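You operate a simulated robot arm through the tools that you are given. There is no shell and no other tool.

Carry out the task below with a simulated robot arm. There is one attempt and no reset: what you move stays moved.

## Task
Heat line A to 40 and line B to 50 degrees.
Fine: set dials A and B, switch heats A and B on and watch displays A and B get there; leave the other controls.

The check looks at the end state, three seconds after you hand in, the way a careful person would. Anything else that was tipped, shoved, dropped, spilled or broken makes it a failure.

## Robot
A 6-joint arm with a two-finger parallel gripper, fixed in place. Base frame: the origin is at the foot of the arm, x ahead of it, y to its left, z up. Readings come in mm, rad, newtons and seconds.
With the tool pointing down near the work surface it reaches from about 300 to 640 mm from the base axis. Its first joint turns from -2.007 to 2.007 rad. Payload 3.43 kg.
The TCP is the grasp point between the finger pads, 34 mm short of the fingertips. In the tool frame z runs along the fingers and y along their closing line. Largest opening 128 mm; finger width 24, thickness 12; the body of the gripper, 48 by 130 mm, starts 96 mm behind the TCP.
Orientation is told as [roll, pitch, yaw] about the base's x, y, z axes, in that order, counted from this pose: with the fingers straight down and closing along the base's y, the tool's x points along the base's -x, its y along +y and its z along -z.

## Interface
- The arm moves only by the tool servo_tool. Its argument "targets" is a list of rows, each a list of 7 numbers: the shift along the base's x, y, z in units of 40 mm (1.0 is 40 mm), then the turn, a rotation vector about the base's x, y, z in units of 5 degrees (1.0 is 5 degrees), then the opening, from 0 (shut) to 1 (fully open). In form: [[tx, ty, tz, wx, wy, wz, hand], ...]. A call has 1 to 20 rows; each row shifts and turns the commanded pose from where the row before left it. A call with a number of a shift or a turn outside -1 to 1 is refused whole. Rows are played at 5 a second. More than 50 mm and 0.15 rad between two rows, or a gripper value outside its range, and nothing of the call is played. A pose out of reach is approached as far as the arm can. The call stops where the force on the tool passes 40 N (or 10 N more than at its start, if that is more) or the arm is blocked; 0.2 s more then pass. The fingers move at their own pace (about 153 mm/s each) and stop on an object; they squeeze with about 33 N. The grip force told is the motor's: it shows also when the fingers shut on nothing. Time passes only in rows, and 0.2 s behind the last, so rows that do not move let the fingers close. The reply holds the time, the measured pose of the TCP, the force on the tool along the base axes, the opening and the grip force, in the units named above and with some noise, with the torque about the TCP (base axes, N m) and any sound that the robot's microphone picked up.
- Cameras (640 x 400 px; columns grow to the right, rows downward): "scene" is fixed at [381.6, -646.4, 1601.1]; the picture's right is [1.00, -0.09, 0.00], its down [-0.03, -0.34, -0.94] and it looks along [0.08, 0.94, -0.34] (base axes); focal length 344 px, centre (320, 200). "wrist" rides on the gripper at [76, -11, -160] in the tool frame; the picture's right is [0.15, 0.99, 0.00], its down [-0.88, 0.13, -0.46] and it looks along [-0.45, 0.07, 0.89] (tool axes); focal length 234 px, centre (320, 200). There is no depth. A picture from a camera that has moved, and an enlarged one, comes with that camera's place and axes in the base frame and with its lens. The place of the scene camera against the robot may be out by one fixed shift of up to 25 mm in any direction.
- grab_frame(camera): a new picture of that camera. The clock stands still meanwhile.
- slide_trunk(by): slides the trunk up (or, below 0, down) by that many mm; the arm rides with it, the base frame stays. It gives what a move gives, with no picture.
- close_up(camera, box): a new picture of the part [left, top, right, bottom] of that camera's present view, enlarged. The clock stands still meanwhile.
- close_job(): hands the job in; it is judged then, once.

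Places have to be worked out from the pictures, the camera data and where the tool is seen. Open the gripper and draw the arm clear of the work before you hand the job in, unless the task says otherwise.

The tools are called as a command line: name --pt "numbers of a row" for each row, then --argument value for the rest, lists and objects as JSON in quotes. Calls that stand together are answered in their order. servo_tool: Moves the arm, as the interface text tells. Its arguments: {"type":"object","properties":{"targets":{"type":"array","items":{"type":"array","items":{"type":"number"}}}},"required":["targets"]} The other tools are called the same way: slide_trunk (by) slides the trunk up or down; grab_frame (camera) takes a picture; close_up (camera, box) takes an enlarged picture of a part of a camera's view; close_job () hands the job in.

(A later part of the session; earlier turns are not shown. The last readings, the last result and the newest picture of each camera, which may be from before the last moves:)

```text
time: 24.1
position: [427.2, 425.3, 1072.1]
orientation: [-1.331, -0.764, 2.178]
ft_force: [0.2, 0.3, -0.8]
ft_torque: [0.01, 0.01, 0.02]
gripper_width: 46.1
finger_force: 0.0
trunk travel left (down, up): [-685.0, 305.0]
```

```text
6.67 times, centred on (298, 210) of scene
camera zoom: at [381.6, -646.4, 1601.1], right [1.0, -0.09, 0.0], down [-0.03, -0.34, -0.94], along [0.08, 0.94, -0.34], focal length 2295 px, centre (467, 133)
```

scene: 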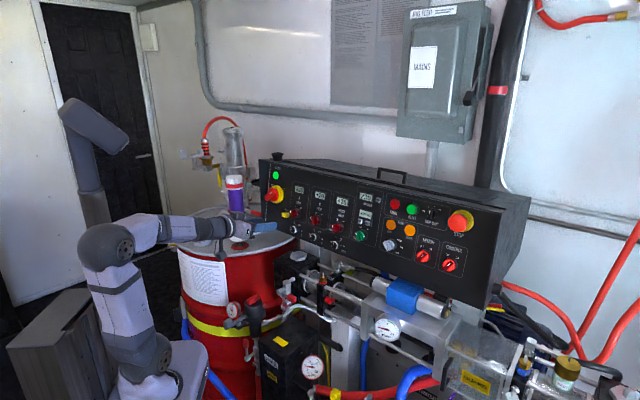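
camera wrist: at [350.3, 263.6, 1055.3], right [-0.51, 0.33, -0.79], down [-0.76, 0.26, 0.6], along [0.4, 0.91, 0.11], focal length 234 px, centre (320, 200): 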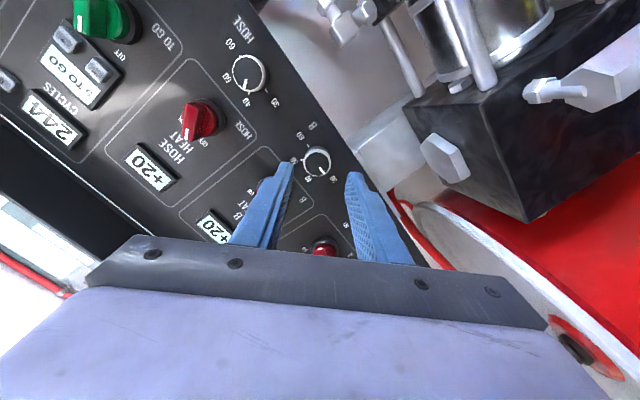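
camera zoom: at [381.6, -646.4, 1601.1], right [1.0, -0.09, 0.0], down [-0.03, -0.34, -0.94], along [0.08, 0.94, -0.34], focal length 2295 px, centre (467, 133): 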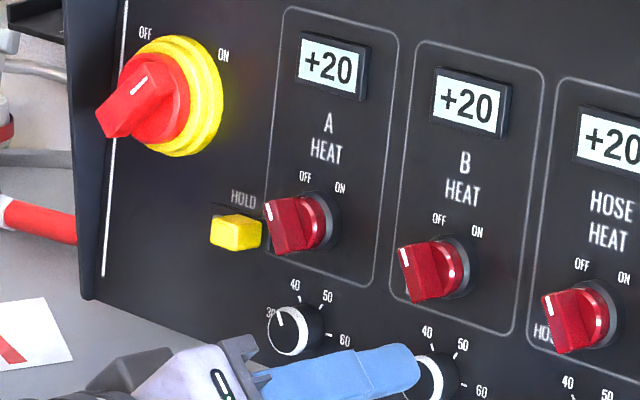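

Compared with the same view of dial A, dial B sits about 4 mm further right along the row. I'm correcting for that while advancing 30 mm.

servo_tool --pt "0.2 0.147 -0.0425 0 0 0 0.36" --pt "0.2 0.147 -0.0425 0 0 0 0.36" --pt "0.2 0.147 -0.0425 0 0 0 0.36" --pt "0 0 0 0 0 0 0.36"

close_up --camera "wrist" --box '[240, 130, 400, 230]'

close_up --camera "scene" --box '[283, 210, 347, 250]'

```text
time: 25.1
position: [449.3, 443.9, 1067.7]
orientation: [-1.33, -0.763, 2.167]
ft_force: [-0.3, 1.0, -0.8]
ft_torque: [-0.02, 0.0, -0.01]
gripper_width: 46.2
finger_force: 0.1
out of reach, approached as far as the arm can: row 3
trunk travel left (down, up): [-685.0, 305.0]
```

```text
4.00 times, centred on (320, 180) of wrist
camera zoom: at [371.1, 283.1, 1051.6], right [-0.51, 0.33, -0.79], down [-0.76, 0.27, 0.6], along [0.41, 0.9, 0.11], focal length 937 px, centre (320, 280)
```

zoom: 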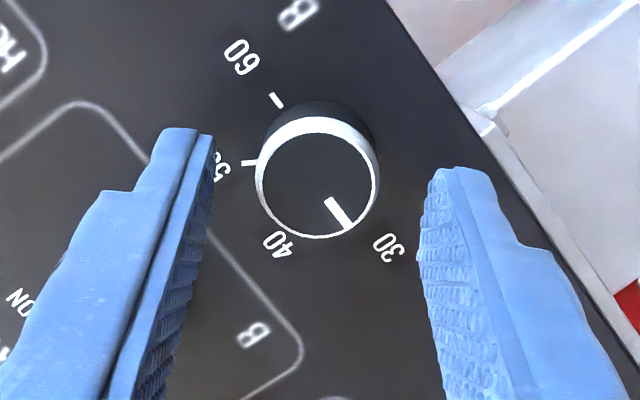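

```text
10.00 times, centred on (315, 230) of scene
camera zoom: at [381.6, -646.4, 1601.1], right [1.0, -0.09, 0.0], down [-0.03, -0.34, -0.94], along [0.08, 0.94, -0.34], focal length 3443 px, centre (370, -100)
```

zoom: 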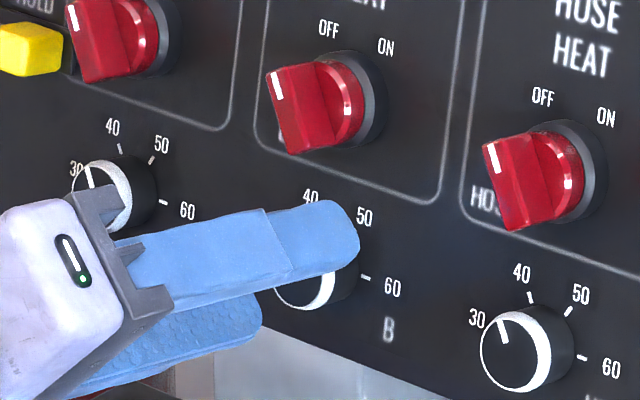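

The last row was flagged as slightly out of reach. I'm checking the arm's configuration to see how it is stretched.

grab_frame --camera "scene"

close_up --camera "scene" --box '[60, 190, 340, 365]'

```text
taken
```

scene: 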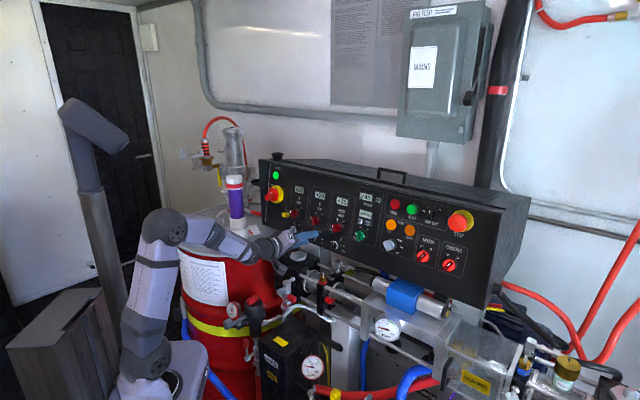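

```text
2.29 times, centred on (200, 278) of scene
camera zoom: at [381.6, -646.4, 1601.1], right [1.0, -0.09, 0.0], down [-0.03, -0.34, -0.94], along [0.08, 0.94, -0.34], focal length 787 px, centre (594, 23)
```

zoom: 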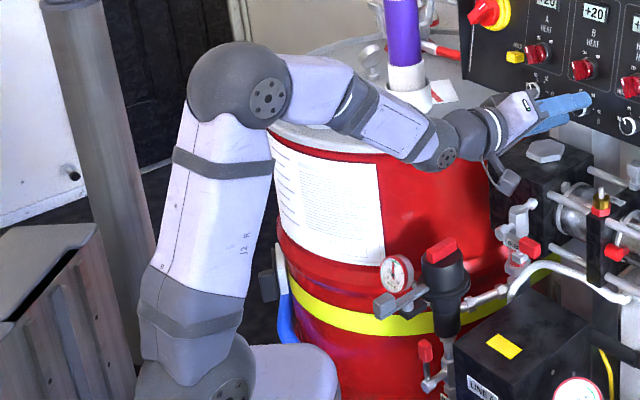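

The arm isn't stretched, so this may be a wrist limit. I'm trying the last 10 mm with a small lateral correction to see whether it is reachable.

servo_tool --pt "0.117 0.076 -0.045 0 0 0 0.36" --pt "0.117 0.076 -0.045 0 0 0 0.36" --pt "0 0 0 0 0 0 0.36"

close_up --camera "wrist" --box '[240, 130, 400, 230]'

```text
time: 25.9
position: [455.5, 452.6, 1065.7]
orientation: [-1.329, -0.764, 2.165]
ft_force: [0.6, -0.3, -0.6]
ft_torque: [-0.07, 0.0, 0.0]
gripper_width: 46.0
finger_force: 0.0
out of reach, approached as far as the arm can: row 2
trunk travel left (down, up): [-685.0, 305.0]
```

```text
4.00 times, centred on (320, 180) of wrist
camera zoom: at [377.6, 291.1, 1048.9], right [-0.51, 0.33, -0.79], down [-0.76, 0.27, 0.6], along [0.41, 0.9, 0.11], focal length 937 px, centre (320, 280)
```

zoom: 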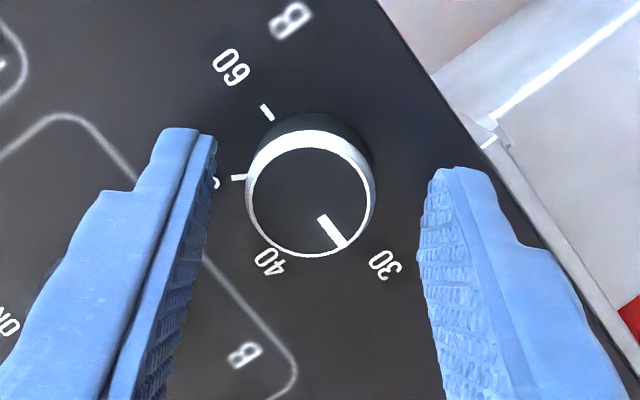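

The limit appears on moving right, which suggests the wrist roll joint is at its end at −45°. I'll back off 12 mm, roll +20° so the grip starts at −25°, and shift about 4 mm right onto dial B's axis.

servo_tool --pt "-0.212 -0.206 0.051 0 0 0 0.36" --pt "0.0175 -0.019 -0.004 0.707 0.687 -0.17 0.36" --pt "0.0175 -0.019 -0.004 0.707 0.687 -0.17 0.36" --pt "0.0175 -0.019 -0.004 0.707 0.687 -0.17 0.36" --pt "0.0175 -0.019 -0.004 0.707 0.687 -0.17 0.36" --pt "0 0 0 0 0 0 0.36"

close_up --camera "wrist" --box '[240, 130, 400, 230]'

```text
time: 27.3
position: [446.7, 443.8, 1069.1]
orientation: [-1.182, -1.1, 1.988]
ft_force: [-0.5, -0.6, 0.7]
ft_torque: [0.0, -0.01, -0.01]
gripper_width: 46.1
finger_force: 0.0
out of reach, approached as far as the arm can: row 5
trunk travel left (down, up): [-685.0, 305.0]
```

```text
4.00 times, centred on (320, 180) of wrist
camera zoom: at [354.1, 293.8, 1032.8], right [-0.64, 0.54, -0.55], down [-0.57, 0.13, 0.81], along [0.51, 0.83, 0.22], focal length 937 px, centre (320, 280)
```

zoom: 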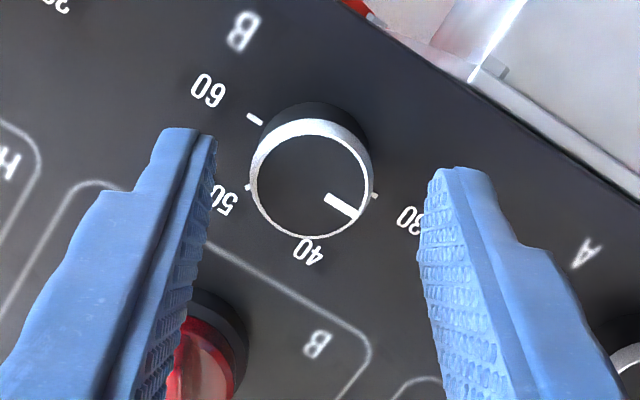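

The roll changed but the limit stayed at the same azimuth, so the arm can't point the tool left of its own plane. A 3° yaw of the tool to the right should make dial B reachable, so I'm applying that with a small lateral correction.

servo_tool --pt "0 0 0 0 0 -0.6 0.36" --pt "0.035 -0.036 -0.033 0 0 0 0.36" --pt "0 0 0 0 0 0 0.36"

close_up --camera "wrist" --box '[240, 130, 400, 230]'

```text
time: 28.1
position: [449.0, 442.3, 1066.0]
orientation: [-1.186, -1.1, 1.947]
ft_force: [-0.6, -0.6, -0.1]
ft_torque: [-0.01, 0.02, -0.01]
gripper_width: 46.1
finger_force: 0.0
trunk travel left (down, up): [-685.0, 305.0]
```

```text
4.00 times, centred on (320, 180) of wrist
camera zoom: at [349.8, 296.7, 1031.1], right [-0.62, 0.56, -0.55], down [-0.57, 0.16, 0.81], along [0.54, 0.81, 0.22], focal length 937 px, centre (320, 280)
```

zoom: 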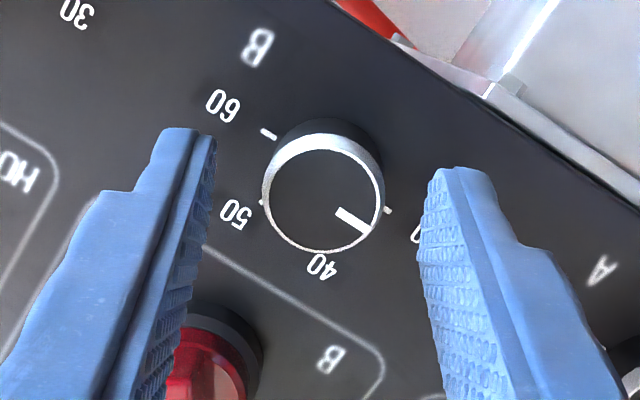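

Dial B is now centred between the pads. Advancing 10 mm to straddle it.

servo_tool --pt "0.092 0.082 -0.021 0 0 0 0.36" --pt "0.092 0.082 -0.021 0 0 0 0.36" --pt "0 0 0 0 0 0 0.36"

close_up --camera "wrist" --box '[240, 130, 400, 230]'

close_up --camera "scene" --box '[283, 210, 347, 250]'

```text
time: 28.9
position: [456.0, 448.7, 1065.2]
orientation: [-1.188, -1.098, 1.946]
ft_force: [0.2, -1.0, -0.2]
ft_torque: [-0.01, -0.03, 0.01]
gripper_width: 46.2
finger_force: 0.0
trunk travel left (down, up): [-685.0, 305.0]
```

```text
4.00 times, centred on (320, 180) of wrist
camera zoom: at [356.9, 303.2, 1029.5], right [-0.62, 0.56, -0.55], down [-0.57, 0.16, 0.81], along [0.54, 0.81, 0.22], focal length 937 px, centre (320, 280)
```

zoom: 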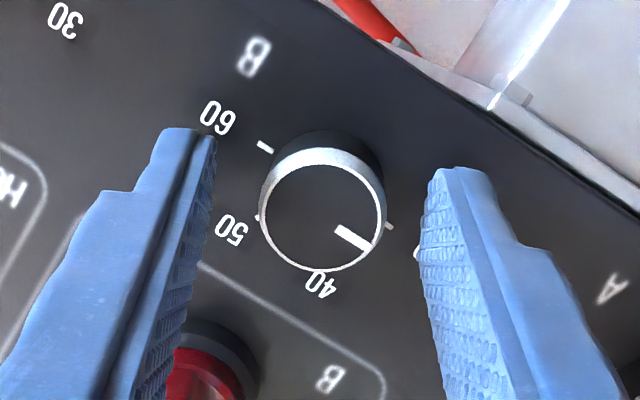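

```text
10.00 times, centred on (315, 230) of scene
camera zoom: at [381.6, -646.4, 1601.1], right [1.0, -0.09, 0.0], down [-0.03, -0.34, -0.94], along [0.08, 0.94, -0.34], focal length 3443 px, centre (370, -100)
```

zoom: 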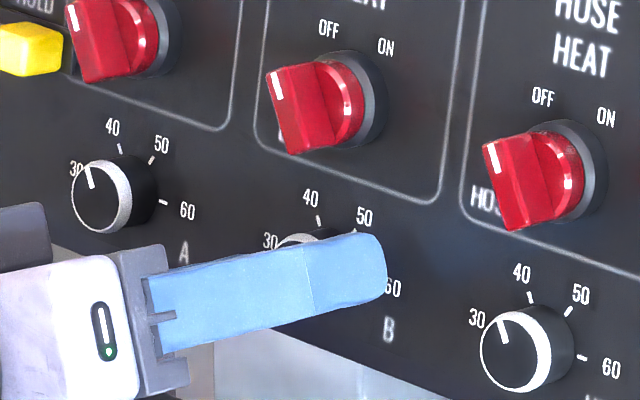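

Alignment matches the grip position used on A. Moving 1.5 mm further and closing on dial B.

servo_tool --pt "0.0275 0.0246 -0.0063 0 0 0 0.3" --pt "0 0 0 0 0 0 0.24" --pt "0 0 0 0 0 0 0.18" --pt "0 0 0 0 0 0 0.15" --pt "0 0 0 0 0 0 0.15"

close_up --camera "wrist" --box '[240, 130, 400, 230]'

```text
time: 30.1
position: [456.6, 450.0, 1063.2]
orientation: [-1.185, -1.097, 1.944]
ft_force: [-3.3, 2.9, -2.2]
ft_torque: [0.21, 0.05, 1.03]
gripper_width: 26.6
finger_force: 45.1
trunk travel left (down, up): [-685.0, 305.0]
```

```text
4.00 times, centred on (320, 180) of wrist
camera zoom: at [357.8, 304.4, 1028.5], right [-0.62, 0.56, -0.55], down [-0.57, 0.16, 0.81], along [0.54, 0.81, 0.22], focal length 937 px, centre (320, 280)
```

zoom: 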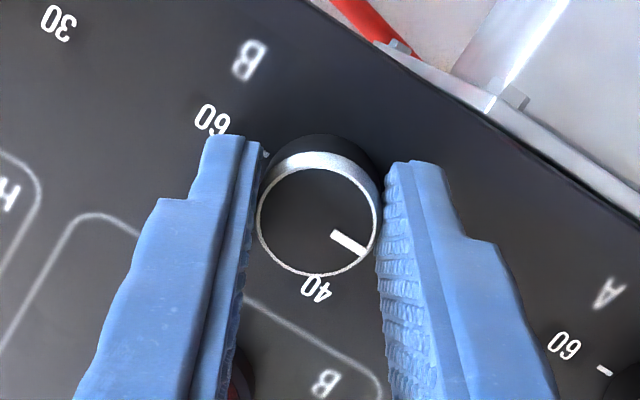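

The grip on dial B is solid with low forces. Turning 60° clockwise about the tool axis.

servo_tool --pt "0 0 0 0.733 0.657 -0.17 0.15" --pt "0 0 0 0.733 0.657 -0.17 0.15" --pt "0 0 0 0.733 0.657 -0.17 0.15" --pt "0 0 0 0.733 0.657 -0.17 0.15" --pt "0 0 0 0.733 0.657 -0.17 0.15" --pt "0 0 0 0.733 0.657 -0.17 0.15" --pt "0 0 0 0.733 0.657 -0.17 0.15" --pt "0 0 0 0.733 0.657 -0.17 0.15" --pt "0 0 0 0.733 0.657 -0.17 0.15" --pt "0 0 0 0.733 0.657 -0.17 0.15" --pt "0 0 0 0.733 0.657 -0.17 0.15" --pt "0 0 0 0.733 0.657 -0.17 0.15" --pt "0 0 0 0 0 0 0.15"

close_up --camera "wrist" --box '[240, 130, 400, 230]'

close_up --camera "scene" --box '[283, 210, 347, 250]'

```text
time: 32.0
position: [455.6, 452.0, 1065.2]
orientation: [0.937, -1.213, -0.278]
ft_force: [10.9, -6.3, -5.5]
ft_torque: [0.53, -0.55, -0.29]
gripper_width: 27.0
finger_force: 45.0
out of reach, approached as far as the arm can: row 8, 9
trunk travel left (down, up): [-685.0, 305.0]
stopped in row 9: the force on the tool passed its limit at 50 N (the readings are from after the stop); the commanded pose is now the measured one
```

```text
4.00 times, centred on (320, 180) of wrist
camera zoom: at [314.2, 349.3, 1024.2], right [-0.6, 0.78, 0.14], down [-0.12, -0.27, 0.96], along [0.79, 0.56, 0.26], focal length 937 px, centre (320, 280)
```

zoom: 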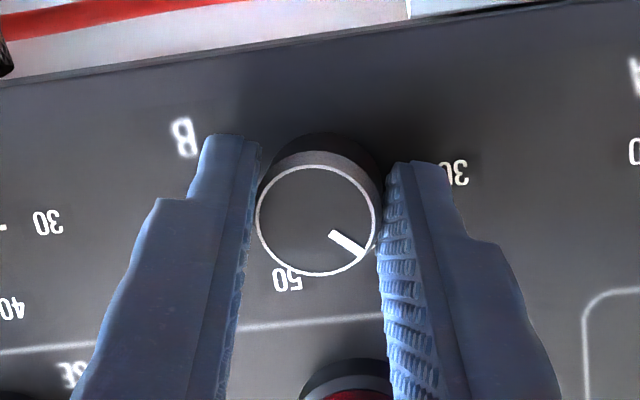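

```text
10.00 times, centred on (315, 230) of scene
camera zoom: at [381.6, -646.4, 1601.1], right [1.0, -0.09, 0.0], down [-0.03, -0.34, -0.94], along [0.08, 0.94, -0.34], focal length 3443 px, centre (370, -100)
```

zoom: 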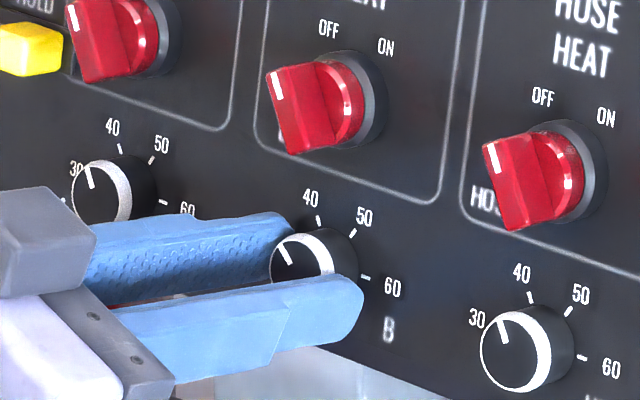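

The wrist hit its roll limit mid-turn, tripping the force stop at about +45° on dial B. I'm releasing the knob and backing straight off before sorting out the arm configuration.

servo_tool --pt "0 0 0 0 0 0 0.25" --pt "0 0 0 0 0 0 0.32" --pt "-0.19 -0.16 0.05 0 0 0 0.32" --pt "-0.37 -0.33 0.09 0 0 0 0.32" --pt "-0.73 -0.66 0.17 0 0 0 0.32" --pt "-0.73 -0.66 0.17 0 0 0 0.32" --pt "0 0 0 0 0 0 0.32"

grab_frame --camera "wrist"

close_up --camera "scene" --box '[265, 180, 361, 240]'

```text
time: 33.6
position: [369.3, 382.2, 1084.3]
orientation: [0.934, -1.216, -0.272]
ft_force: [0.0, -0.2, 1.1]
ft_torque: [-0.01, 0.0, 0.01]
gripper_width: 41.2
finger_force: 0.0
trunk travel left (down, up): [-685.0, 305.0]
```

```text
taken
camera wrist: at [229.4, 277.8, 1043.4], right [-0.61, 0.78, 0.14], down [-0.12, -0.27, 0.96], along [0.78, 0.57, 0.26], focal length 234 px, centre (320, 200)
```

wrist: 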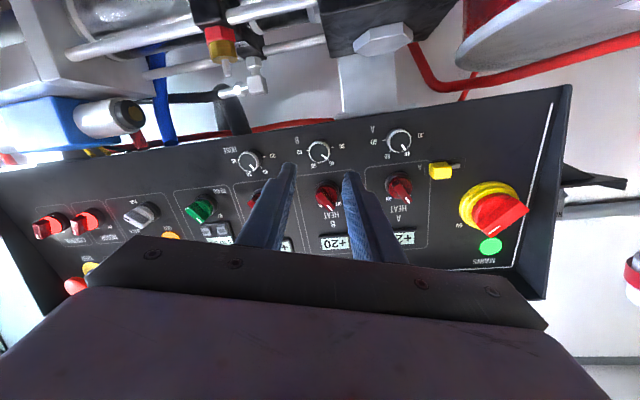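

```text
6.67 times, centred on (313, 210) of scene
camera zoom: at [381.6, -646.4, 1601.1], right [1.0, -0.09, 0.0], down [-0.03, -0.34, -0.94], along [0.08, 0.94, -0.34], focal length 2295 px, centre (367, 133)
```

zoom: 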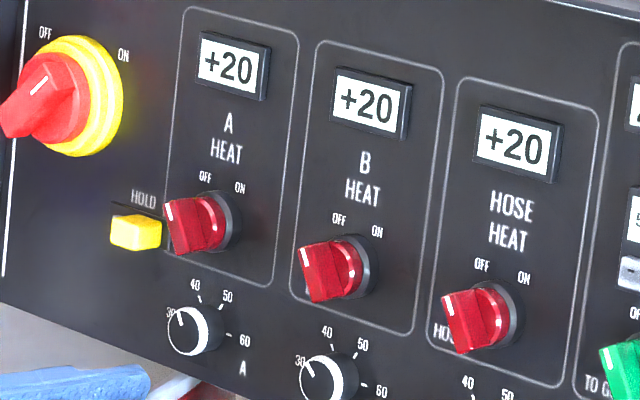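

Dial B got to about 37–38, as expected for a partial turn. To get the wrist out of its limit corner I'll move to a clear spot left of centre, roll back, and then lower the trunk in steps while keeping the tool height. That should let the forearm slope up instead of down.

servo_tool --pt "-0.49 0.3 0 -0.755 -0.622 0.207 0.32" --pt "-0.49 0.3 0 -0.755 -0.622 0.207 0.32" --pt "-0.49 0.3 0 -0.755 -0.622 0.207 0.32" --pt "-0.49 0.3 0 -0.755 -0.622 0.207 0.32" --pt "0 0 0.5 0 0 0 0.32" --pt "0 0 0.5 0 0 0 0.32" --pt "0 0 0.5 0 0 0 0.32" --pt "0 0 0 0 0 0 0.32"

grab_frame --camera "scene"

grab_frame --camera "wrist"

```text
time: 35.4
position: [292.2, 431.3, 1145.2]
orientation: [-0.268, -1.354, 0.969]
ft_force: [-0.8, -0.4, 0.5]
ft_torque: [-0.01, -0.01, 0.01]
gripper_width: 41.1
finger_force: 0.1
trunk travel left (down, up): [-685.0, 305.0]
```

```text
taken
```

scene: 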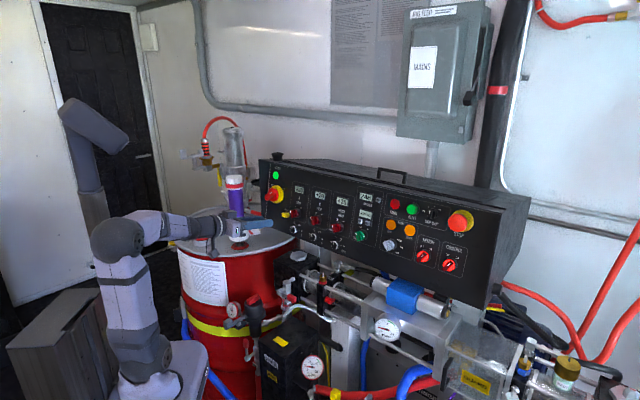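

```text
taken
camera wrist: at [169.0, 306.4, 1105.3], right [-0.66, 0.73, -0.2], down [-0.32, -0.03, 0.95], along [0.68, 0.69, 0.25], focal length 234 px, centre (320, 200)
```

wrist: 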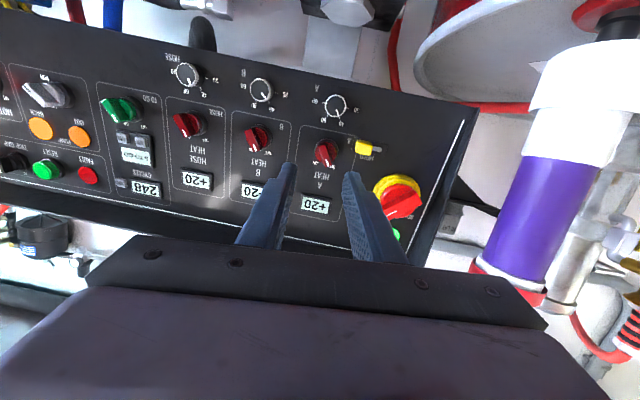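

All clear. I'm raising the tool another 180 mm in place, then I'll slide the trunk down by 240 mm.

servo_tool --pt "0 0 0.5 0 0 0 0.32" --pt "0 0 0.5 0 0 0 0.32" --pt "0 0 0.5 0 0 0 0.32" --pt "0 0 0.5 0 0 0 0.32" --pt "0 0 0.5 0 0 0 0.32" --pt "0 0 0.5 0 0 0 0.32" --pt "0 0 0.5 0 0 0 0.32" --pt "0 0 0.5 0 0 0 0.32" --pt "0 0 0.5 0 0 0 0.32" --pt "0 0 0 0 0 0 0.32"

grab_frame --camera "scene"

grab_frame --camera "wrist"

```text
time: 37.6
position: [292.3, 431.2, 1325.6]
orientation: [-0.267, -1.355, 0.97]
ft_force: [0.1, 0.6, -0.2]
ft_torque: [0.03, -0.01, -0.01]
gripper_width: 41.2
finger_force: 0.1
trunk travel left (down, up): [-685.0, 305.0]
```

```text
taken
```

scene: 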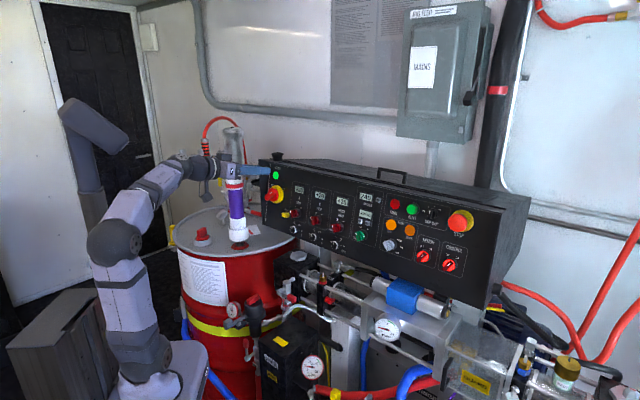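

```text
taken
camera wrist: at [169.1, 306.2, 1286.0], right [-0.66, 0.73, -0.2], down [-0.32, -0.03, 0.95], along [0.68, 0.69, 0.25], focal length 234 px, centre (320, 200)
```

wrist: 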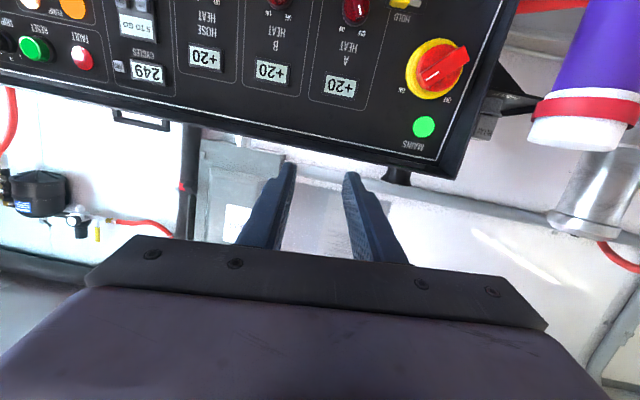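

The forearm now slopes upward with no limit warnings. Sliding the trunk down 240 mm along the same clear vertical path.

slide_trunk --by -240

grab_frame --camera "scene"

grab_frame --camera "wrist"

```text
time: 40.1
position: [292.2, 430.5, 1086.0]
orientation: [-0.267, -1.353, 0.969]
ft_force: [-0.7, 0.2, 0.3]
ft_torque: [-0.01, 0.03, -0.01]
gripper_width: 41.0
finger_force: 0.1
trunk travel left (down, up): [-445.0, 545.0]
```

```text
taken
```

scene: 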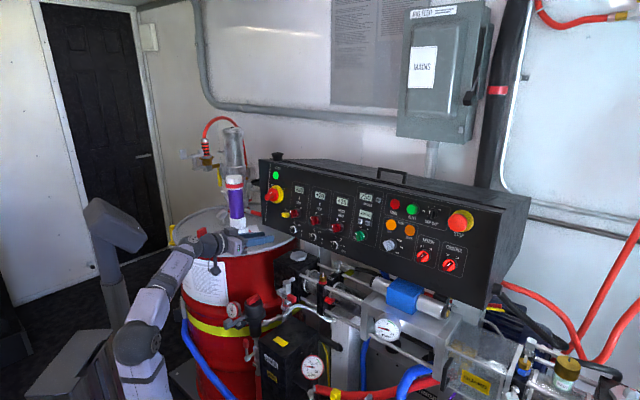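

```text
taken
camera wrist: at [169.1, 306.2, 1045.8], right [-0.66, 0.73, -0.2], down [-0.32, -0.03, 0.95], along [0.68, 0.69, 0.25], focal length 234 px, centre (320, 200)
```

wrist: 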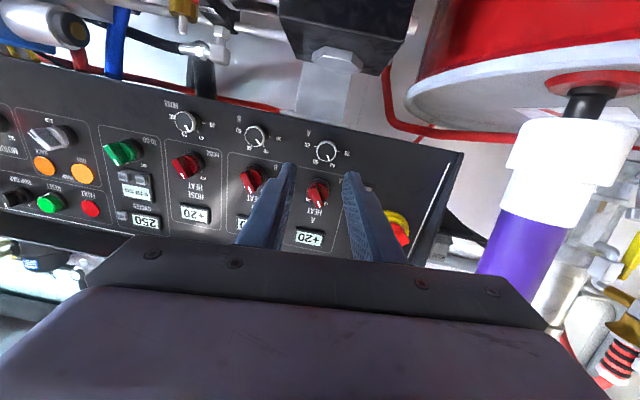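

The arm now reaches comfortably from below. I'm straightening the tool to the panel normal, moving to a standoff in front of dial B, and rolling to about −38° so the remaining ~76° fits in one turn.

servo_tool --pt "0.554 -0.051 -0.06 0.047 -0.048 0.143 0.36" --pt "0.554 -0.051 -0.06 0.047 -0.048 0.143 0.36" --pt "0.554 -0.051 -0.06 0.047 -0.048 0.143 0.36" --pt "0.554 -0.051 -0.06 0.047 -0.048 0.143 0.36" --pt "0.554 -0.051 -0.06 0.047 -0.048 0.143 0.36" --pt "0.554 -0.051 -0.06 0.047 -0.048 0.143 0.36" --pt "0 0 0 -0.707 -0.687 0.17 0.36" --pt "0 0 0 -0.707 -0.687 0.17 0.36" --pt "0 0 0 -0.707 -0.687 0.17 0.36" --pt "0 0 0 -0.707 -0.687 0.17 0.36" --pt "0 0 0 -0.707 -0.687 0.17 0.36" --pt "0 0 0 -0.707 -0.687 0.17 0.36" --pt "0 0 0 -0.707 -0.687 0.17 0.36" --pt "0 0 0 0 0 0 0.36"

grab_frame --camera "wrist"

close_up --camera "wrist" --box '[240, 100, 400, 200]'

grab_frame --camera "scene"

```text
time: 43.1
position: [425.5, 417.8, 1070.7]
orientation: [-1.297, -0.884, 2.125]
ft_force: [-0.3, 0.9, 0.4]
ft_torque: [0.03, -0.01, 0.02]
gripper_width: 45.9
finger_force: 0.1
trunk travel left (down, up): [-445.0, 545.0]
```

```text
taken
camera wrist: at [343.8, 260.1, 1047.4], right [-0.56, 0.41, -0.72], down [-0.7, 0.23, 0.68], along [0.44, 0.88, 0.16], focal length 234 px, centre (320, 200)
```

wrist: 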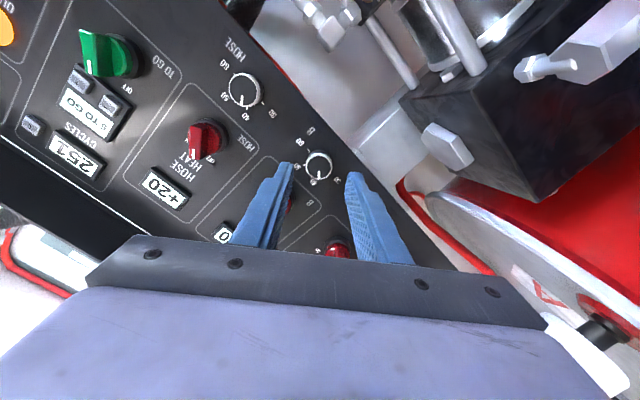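

```text
4.00 times, centred on (320, 150) of wrist
camera zoom: at [343.8, 260.1, 1047.4], right [-0.56, 0.41, -0.72], down [-0.7, 0.23, 0.68], along [0.44, 0.88, 0.16], focal length 937 px, centre (320, 400)
```

zoom: 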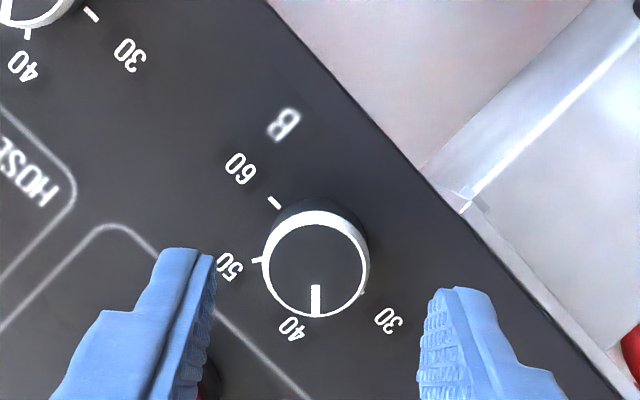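

```text
taken
```

scene: 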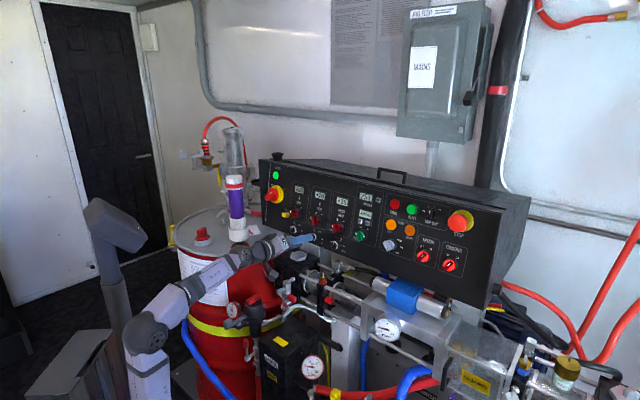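

Dial B is nearly centred and no reach warnings remain; its mark is about 44° past 30. Advancing 40 mm to straddle it.

servo_tool --pt "0.179 0.17 -0.039 0 0 0 0.36" --pt "0.179 0.17 -0.039 0 0 0 0.36" --pt "0.179 0.17 -0.039 0 0 0 0.36" --pt "0.179 0.17 -0.039 0 0 0 0.36" --pt "0 0 0 0 0 0 0.36"

close_up --camera "wrist" --box '[240, 130, 400, 230]'

```text
time: 44.3
position: [453.8, 447.7, 1064.3]
orientation: [-1.299, -0.884, 2.125]
ft_force: [0.0, 0.8, 0.4]
ft_torque: [0.02, 0.0, 0.04]
gripper_width: 46.1
finger_force: 0.0
trunk travel left (down, up): [-445.0, 545.0]
```

```text
4.00 times, centred on (320, 180) of wrist
camera zoom: at [372.5, 288.2, 1040.1], right [-0.56, 0.41, -0.72], down [-0.7, 0.23, 0.68], along [0.44, 0.88, 0.16], focal length 937 px, centre (320, 280)
```

zoom: 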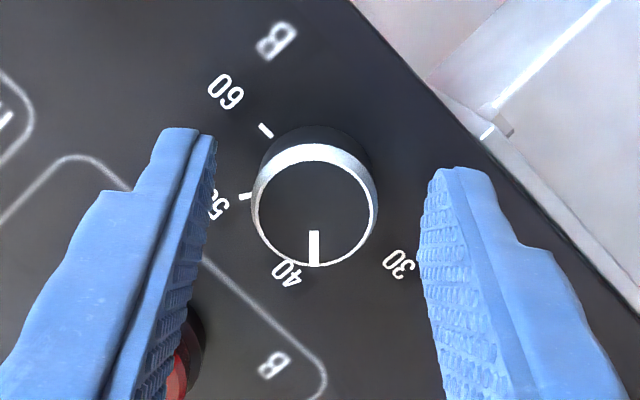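

The knob is about 1.4 mm off the pad centre, so I'm correcting that, going in 4 mm more, and closing.

servo_tool --pt "0.045 0.027 0.004 0 0 0 0.36" --pt "0.045 0.027 0.004 0 0 0 0.3" --pt "0 0 0 0 0 0 0.24" --pt "0 0 0 0 0 0 0.18" --pt "0 0 0 0 0 0 0.15" --pt "0 0 0 0 0 0 0.15"

close_up --camera "wrist" --box '[240, 130, 400, 230]'

```text
time: 45.7
position: [456.9, 448.3, 1064.8]
orientation: [-1.297, -0.885, 2.124]
ft_force: [-1.2, -0.6, -1.8]
ft_torque: [-0.19, 0.29, 0.39]
gripper_width: 26.3
finger_force: 45.2
trunk travel left (down, up): [-445.0, 545.0]
```

```text
4.00 times, centred on (320, 180) of wrist
camera zoom: at [375.5, 290.3, 1040.4], right [-0.57, 0.41, -0.72], down [-0.7, 0.23, 0.68], along [0.44, 0.88, 0.16], focal length 937 px, centre (320, 280)
```

zoom: 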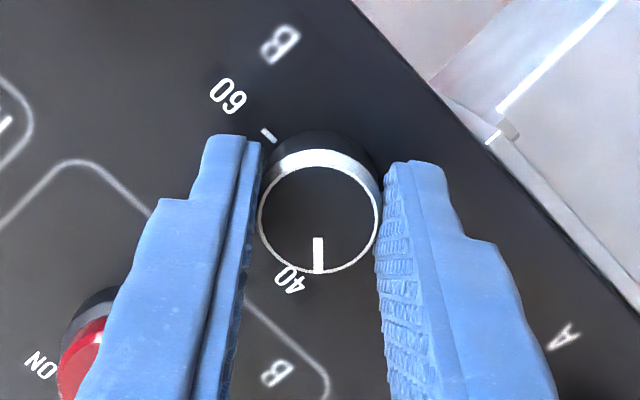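

A very clean grip with almost no side force. Turning 75° clockwise.

servo_tool --pt "0 0 0 0.708 0.685 -0.171 0.15" --pt "0 0 0 0.708 0.685 -0.171 0.15" --pt "0 0 0 0.708 0.685 -0.171 0.15" --pt "0 0 0 0.708 0.685 -0.171 0.15" --pt "0 0 0 0.708 0.685 -0.171 0.15" --pt "0 0 0 0.708 0.685 -0.171 0.15" --pt "0 0 0 0.708 0.685 -0.171 0.15" --pt "0 0 0 0.708 0.685 -0.171 0.15" --pt "0 0 0 0.708 0.685 -0.171 0.15" --pt "0 0 0 0.708 0.685 -0.171 0.15" --pt "0 0 0 0.708 0.685 -0.171 0.15" --pt "0 0 0 0.708 0.685 -0.171 0.15" --pt "0 0 0 0.708 0.685 -0.171 0.15" --pt "0 0 0 0.708 0.685 -0.171 0.15" --pt "0 0 0 0.708 0.685 -0.171 0.15" --pt "0 0 0 0 0 0 0.15"

close_up --camera "wrist" --box '[240, 130, 400, 230]'

close_up --camera "scene" --box '[283, 210, 347, 250]'

```text
time: 49.1
position: [454.2, 449.9, 1064.4]
orientation: [1.283, -0.912, -0.572]
ft_force: [-13.0, 12.4, -7.5]
ft_torque: [0.09, 0.15, 0.81]
gripper_width: 26.4
finger_force: 45.1
trunk travel left (down, up): [-445.0, 545.0]
```

```text
4.00 times, centred on (320, 180) of wrist
camera zoom: at [308.2, 356.3, 1026.4], right [-0.55, 0.69, 0.47], down [0.07, -0.52, 0.85], along [0.83, 0.5, 0.24], focal length 937 px, centre (320, 280)
```

zoom: 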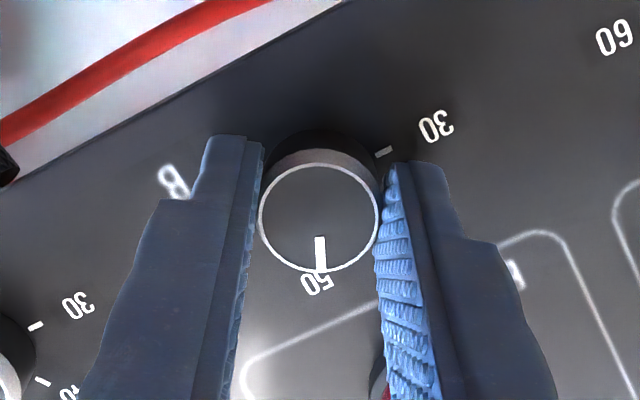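

```text
10.00 times, centred on (315, 230) of scene
camera zoom: at [381.6, -646.4, 1601.1], right [1.0, -0.09, 0.0], down [-0.03, -0.34, -0.94], along [0.08, 0.94, -0.34], focal length 3443 px, centre (370, -100)
```

zoom: 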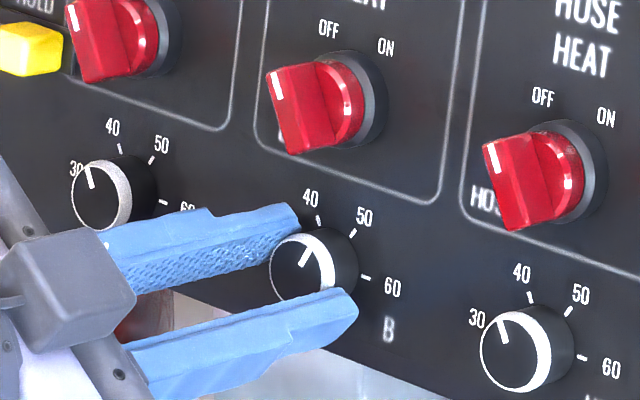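

The mark points at the 50 label. Releasing and backing off to read it squarely.

servo_tool --pt "0 0 0 0 0 0 0.25" --pt "0 0 0 0 0 0 0.32" --pt "-0.354 -0.342 0.086 0 0 0 0.32" --pt "-0.354 -0.342 0.086 0 0 0 0.32" --pt "-0.354 -0.342 0.086 0 0 0 0.32" --pt "-0.354 -0.342 0.086 0 0 0 0.32" --pt "0 0 0 0 0 0 0.32"

close_up --camera "wrist" --box '[256, 120, 384, 200]'

grab_frame --camera "wrist"

```text
time: 50.7
position: [399.0, 394.1, 1076.5]
orientation: [1.285, -0.909, -0.575]
ft_force: [-0.1, -0.3, 0.2]
ft_torque: [0.05, -0.03, 0.02]
gripper_width: 41.1
finger_force: 0.1
trunk travel left (down, up): [-445.0, 545.0]
```

```text
5.00 times, centred on (320, 160) of wrist
camera zoom: at [251.4, 299.5, 1039.7], right [-0.55, 0.69, 0.47], down [0.07, -0.52, 0.85], along [0.83, 0.5, 0.24], focal length 1171 px, centre (320, 400)
```

zoom: 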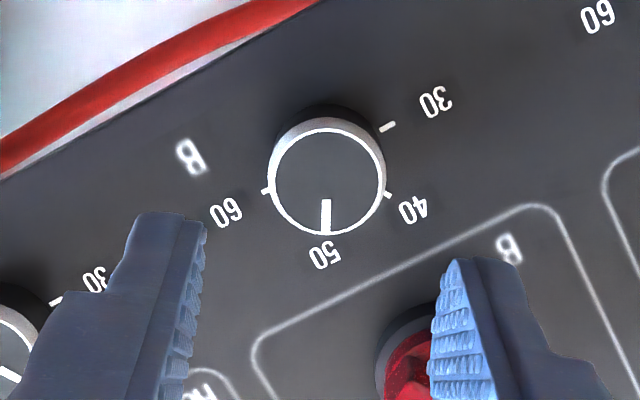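

```text
taken
camera wrist: at [251.4, 299.5, 1039.7], right [-0.55, 0.69, 0.47], down [0.07, -0.52, 0.85], along [0.83, 0.5, 0.24], focal length 234 px, centre (320, 200)
```

wrist: 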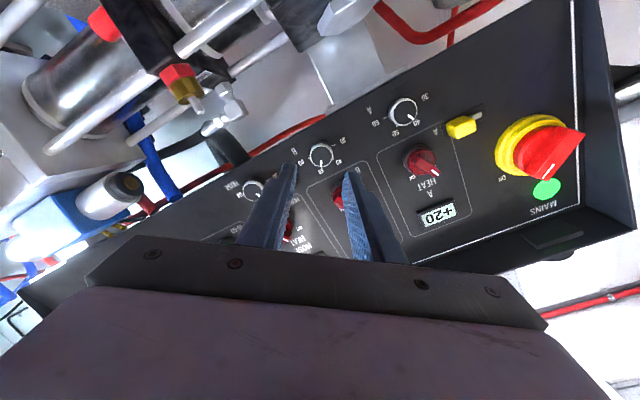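

Dial B reads 50 to within about 0.2. Next is switch B, roughly 63 mm above dial B; I'm moving up along the panel and rolling to about −35° so the fingers straddle its lever.

servo_tool --pt "0.013 0.0127 0.1035 -0.68 -0.657 0.164 0.35" --pt "0.013 0.0127 0.1035 -0.68 -0.657 0.164 0.35" --pt "0.013 0.0127 0.1035 -0.68 -0.657 0.164 0.35" --pt "0.013 0.0127 0.1035 -0.68 -0.657 0.164 0.35" --pt "0.013 0.0127 0.1035 -0.68 -0.657 0.164 0.35" --pt "0.013 0.0127 0.1035 -0.68 -0.657 0.164 0.35" --pt "0.013 0.0127 0.1035 -0.68 -0.657 0.164 0.35" --pt "0.013 0.0127 0.1035 -0.68 -0.657 0.164 0.35" --pt "0.013 0.0127 0.1035 -0.68 -0.657 0.164 0.35" --pt "0.013 0.0127 0.1035 -0.68 -0.657 0.164 0.35" --pt "0.013 0.0127 0.1035 -0.68 -0.657 0.164 0.35" --pt "0.013 0.0127 0.1035 -0.68 -0.657 0.164 0.35" --pt "0.013 0.0127 0.1035 -0.68 -0.657 0.164 0.35" --pt "0.013 0.0127 0.1035 -0.68 -0.657 0.164 0.35" --pt "0.013 0.0127 0.1035 -0.68 -0.657 0.164 0.35" --pt "0 0 0 0 0 0 0.35"

grab_frame --camera "wrist"

close_up --camera "wrist" --box '[240, 100, 400, 200]'

close_up --camera "scene" --box '[265, 190, 345, 240]'

```text
time: 54.1
position: [409.6, 401.1, 1142.5]
orientation: [-1.281, -0.933, 2.1]
ft_force: [-0.6, -0.3, -0.6]
ft_torque: [0.0, 0.04, -0.01]
gripper_width: 44.7
finger_force: 0.2
trunk travel left (down, up): [-445.0, 545.0]
```

```text
taken
camera wrist: at [324.4, 244.2, 1113.6], right [-0.59, 0.44, -0.68], down [-0.67, 0.21, 0.71], along [0.45, 0.87, 0.17], focal length 234 px, centre (320, 200)
```

wrist: 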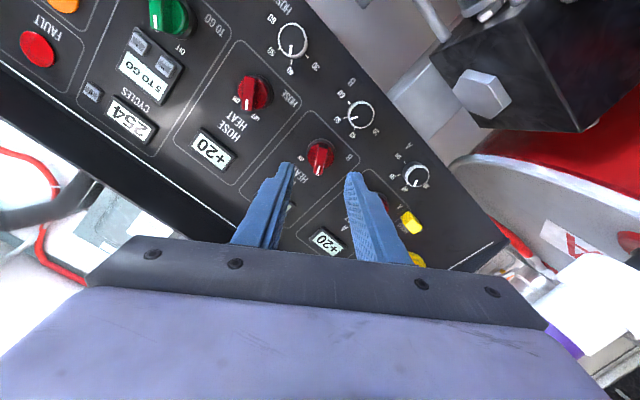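

```text
4.00 times, centred on (320, 150) of wrist
camera zoom: at [324.4, 244.2, 1113.6], right [-0.59, 0.44, -0.68], down [-0.67, 0.21, 0.71], along [0.45, 0.87, 0.17], focal length 937 px, centre (320, 400)
```

zoom: 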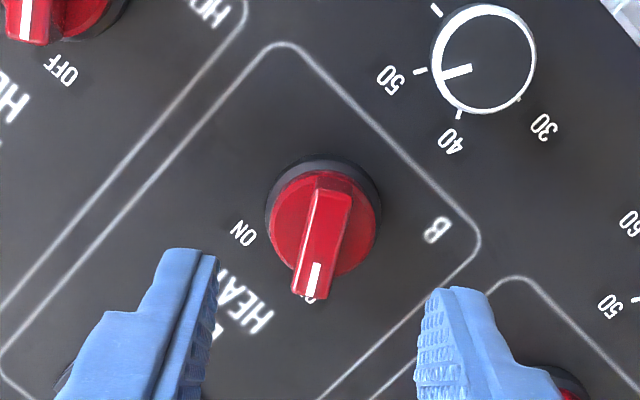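

```text
8.00 times, centred on (305, 215) of scene
camera zoom: at [381.6, -646.4, 1601.1], right [1.0, -0.09, 0.0], down [-0.03, -0.34, -0.94], along [0.08, 0.94, -0.34], focal length 2754 px, centre (440, 80)
```

zoom: 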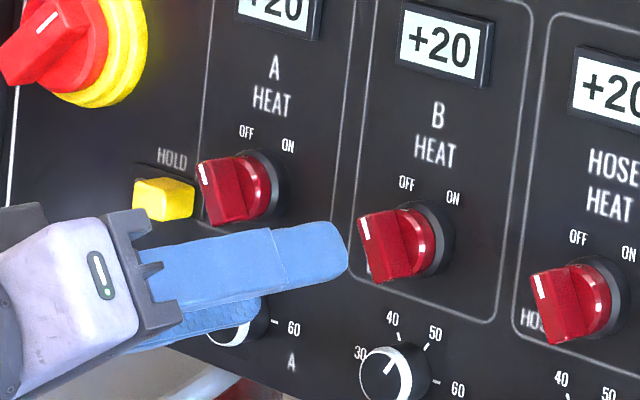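

The tool is centred on switch B; the lever stands about 15–30 mm off the panel and points about −26°. I'm rolling +9° to match it and advancing 50 mm.

servo_tool --pt "0 0 0 0.637 0.616 -0.154 0.35" --pt "0 0 0 0.637 0.616 -0.154 0.35" --pt "0.295 0.285 -0.0715 0 0 0 0.35" --pt "0.295 0.285 -0.0715 0 0 0 0.35" --pt "0.295 0.285 -0.0715 0 0 0 0.35" --pt "0 0 0 0 0 0 0.35"

close_up --camera "wrist" --box '[240, 130, 400, 230]'

close_up --camera "scene" --box '[283, 195, 347, 235]'

```text
time: 55.5
position: [443.2, 435.2, 1130.7]
orientation: [-1.197, -1.084, 2.003]
ft_force: [1.1, 0.0, -0.1]
ft_torque: [0.01, 0.0, -0.02]
gripper_width: 44.3
finger_force: 0.1
trunk travel left (down, up): [-445.0, 545.0]
```

```text
4.00 times, centred on (320, 180) of wrist
camera zoom: at [351.7, 284.6, 1096.6], right [-0.64, 0.53, -0.56], down [-0.58, 0.14, 0.8], along [0.5, 0.84, 0.22], focal length 937 px, centre (320, 280)
```

zoom: 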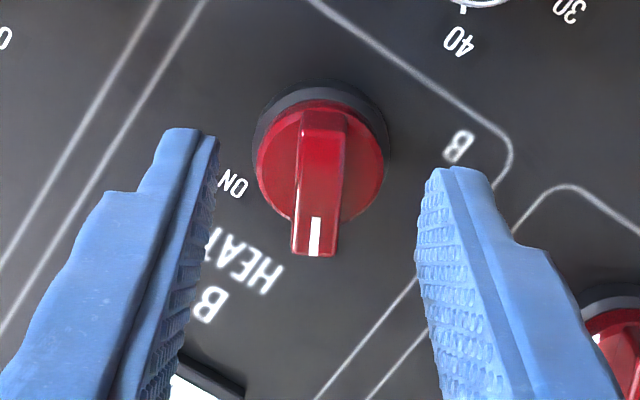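

```text
10.00 times, centred on (315, 215) of scene
camera zoom: at [381.6, -646.4, 1601.1], right [1.0, -0.09, 0.0], down [-0.03, -0.34, -0.94], along [0.08, 0.94, -0.34], focal length 3443 px, centre (370, 50)
```

zoom: 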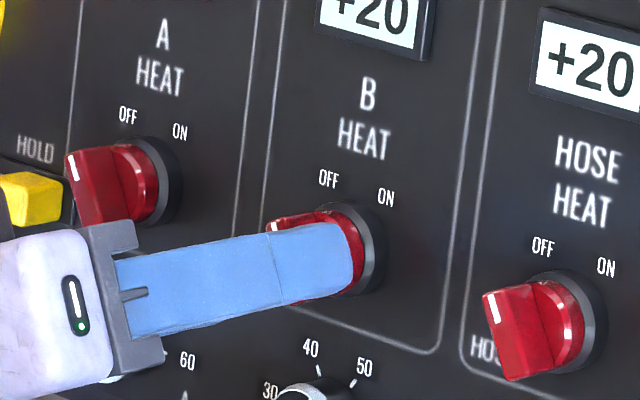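

The lever sits midway between the pads. I'm advancing 17 mm with a 3° roll trim, then closing on the lever.

servo_tool --pt "0.15 0.145 -0.036 0.212 0.205 -0.051 0.35" --pt "0.15 0.145 -0.036 0.212 0.205 -0.051 0.35" --pt "0 0 0 0 0 0 0.25" --pt "0 0 0 0 0 0 0.15" --pt "0 0 0 0 0 0 0.05" --pt "0 0 0 0 0 0 0.03" --pt "0 0 0 0 0 0 0.03"

close_up --camera "wrist" --box '[240, 130, 400, 230]'

close_up --camera "scene" --box '[283, 195, 347, 235]'

```text
time: 57.1
position: [455.0, 447.4, 1128.0]
orientation: [-1.156, -1.131, 1.959]
ft_force: [-3.3, 3.0, -0.9]
ft_torque: [0.11, 0.12, 0.83]
gripper_width: 11.2
finger_force: 44.8
trunk travel left (down, up): [-445.0, 545.0]
```

```text
4.00 times, centred on (320, 180) of wrist
camera zoom: at [360.7, 298.0, 1091.5], right [-0.65, 0.55, -0.52], down [-0.55, 0.12, 0.82], along [0.51, 0.83, 0.23], focal length 937 px, centre (320, 280)
```

zoom: 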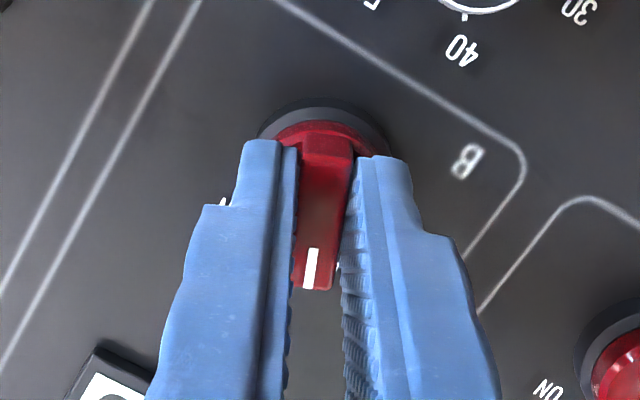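

```text
10.00 times, centred on (315, 215) of scene
camera zoom: at [381.6, -646.4, 1601.1], right [1.0, -0.09, 0.0], down [-0.03, -0.34, -0.94], along [0.08, 0.94, -0.34], focal length 3443 px, centre (370, 50)
```

zoom: 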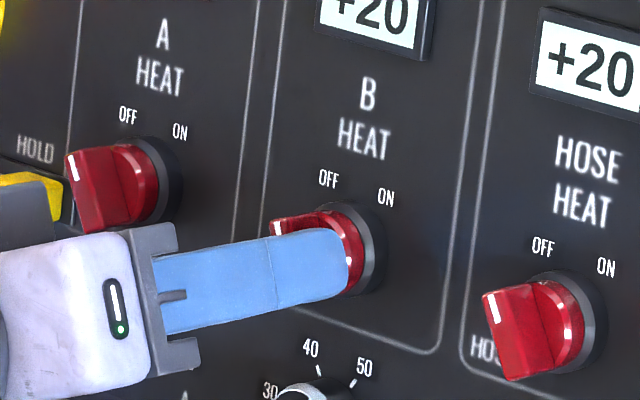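

The lever is gripped at 11.2 mm. Turning it clockwise toward ON, 60° in steps.

servo_tool --pt "0 0 0 0.708 0.685 -0.171 0.03" --pt "0 0 0 0.708 0.685 -0.171 0.03" --pt "0 0 0 0.708 0.685 -0.171 0.03" --pt "0 0 0 0.708 0.685 -0.171 0.03" --pt "0 0 0 0.708 0.685 -0.171 0.03" --pt "0 0 0 0.708 0.685 -0.171 0.03" --pt "0 0 0 0.708 0.685 -0.171 0.03" --pt "0 0 0 0.708 0.685 -0.171 0.03" --pt "0 0 0 0.708 0.685 -0.171 0.03" --pt "0 0 0 0.708 0.685 -0.171 0.03"

close_up --camera "wrist" --box '[240, 130, 400, 230]'

close_up --camera "scene" --box '[275, 180, 355, 230]'

```text
time: 59.3
position: [452.8, 448.3, 1128.2]
orientation: [1.195, -1.075, -0.47]
ft_force: [-18.2, 2.2, -9.4]
ft_torque: [-0.47, 0.79, 1.44]
gripper_width: 11.3
finger_force: 44.7
trunk travel left (down, up): [-445.0, 545.0]
```

```text
4.00 times, centred on (320, 180) of wrist
camera zoom: at [313.4, 345.1, 1085.1], right [-0.62, 0.72, 0.31], down [-0.02, -0.41, 0.91], along [0.79, 0.56, 0.27], focal length 937 px, centre (320, 280)
```

zoom: 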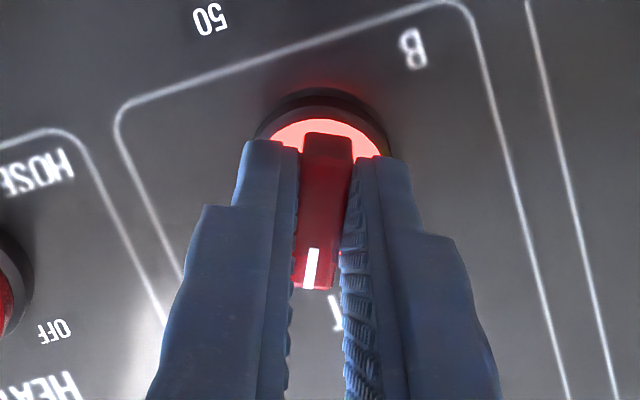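

```text
8.00 times, centred on (315, 205) of scene
camera zoom: at [381.6, -646.4, 1601.1], right [1.0, -0.09, 0.0], down [-0.03, -0.34, -0.94], along [0.08, 0.94, -0.34], focal length 2754 px, centre (360, 160)
```

zoom: 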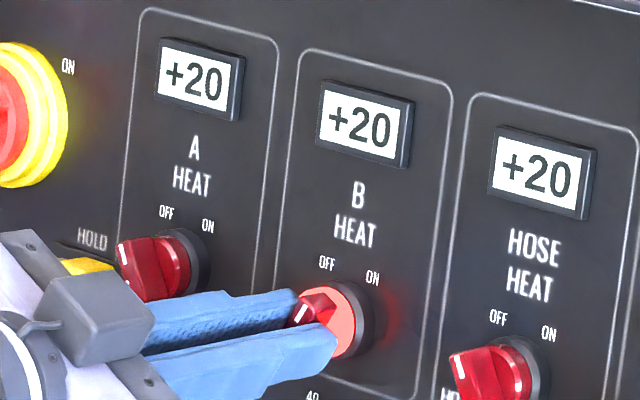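

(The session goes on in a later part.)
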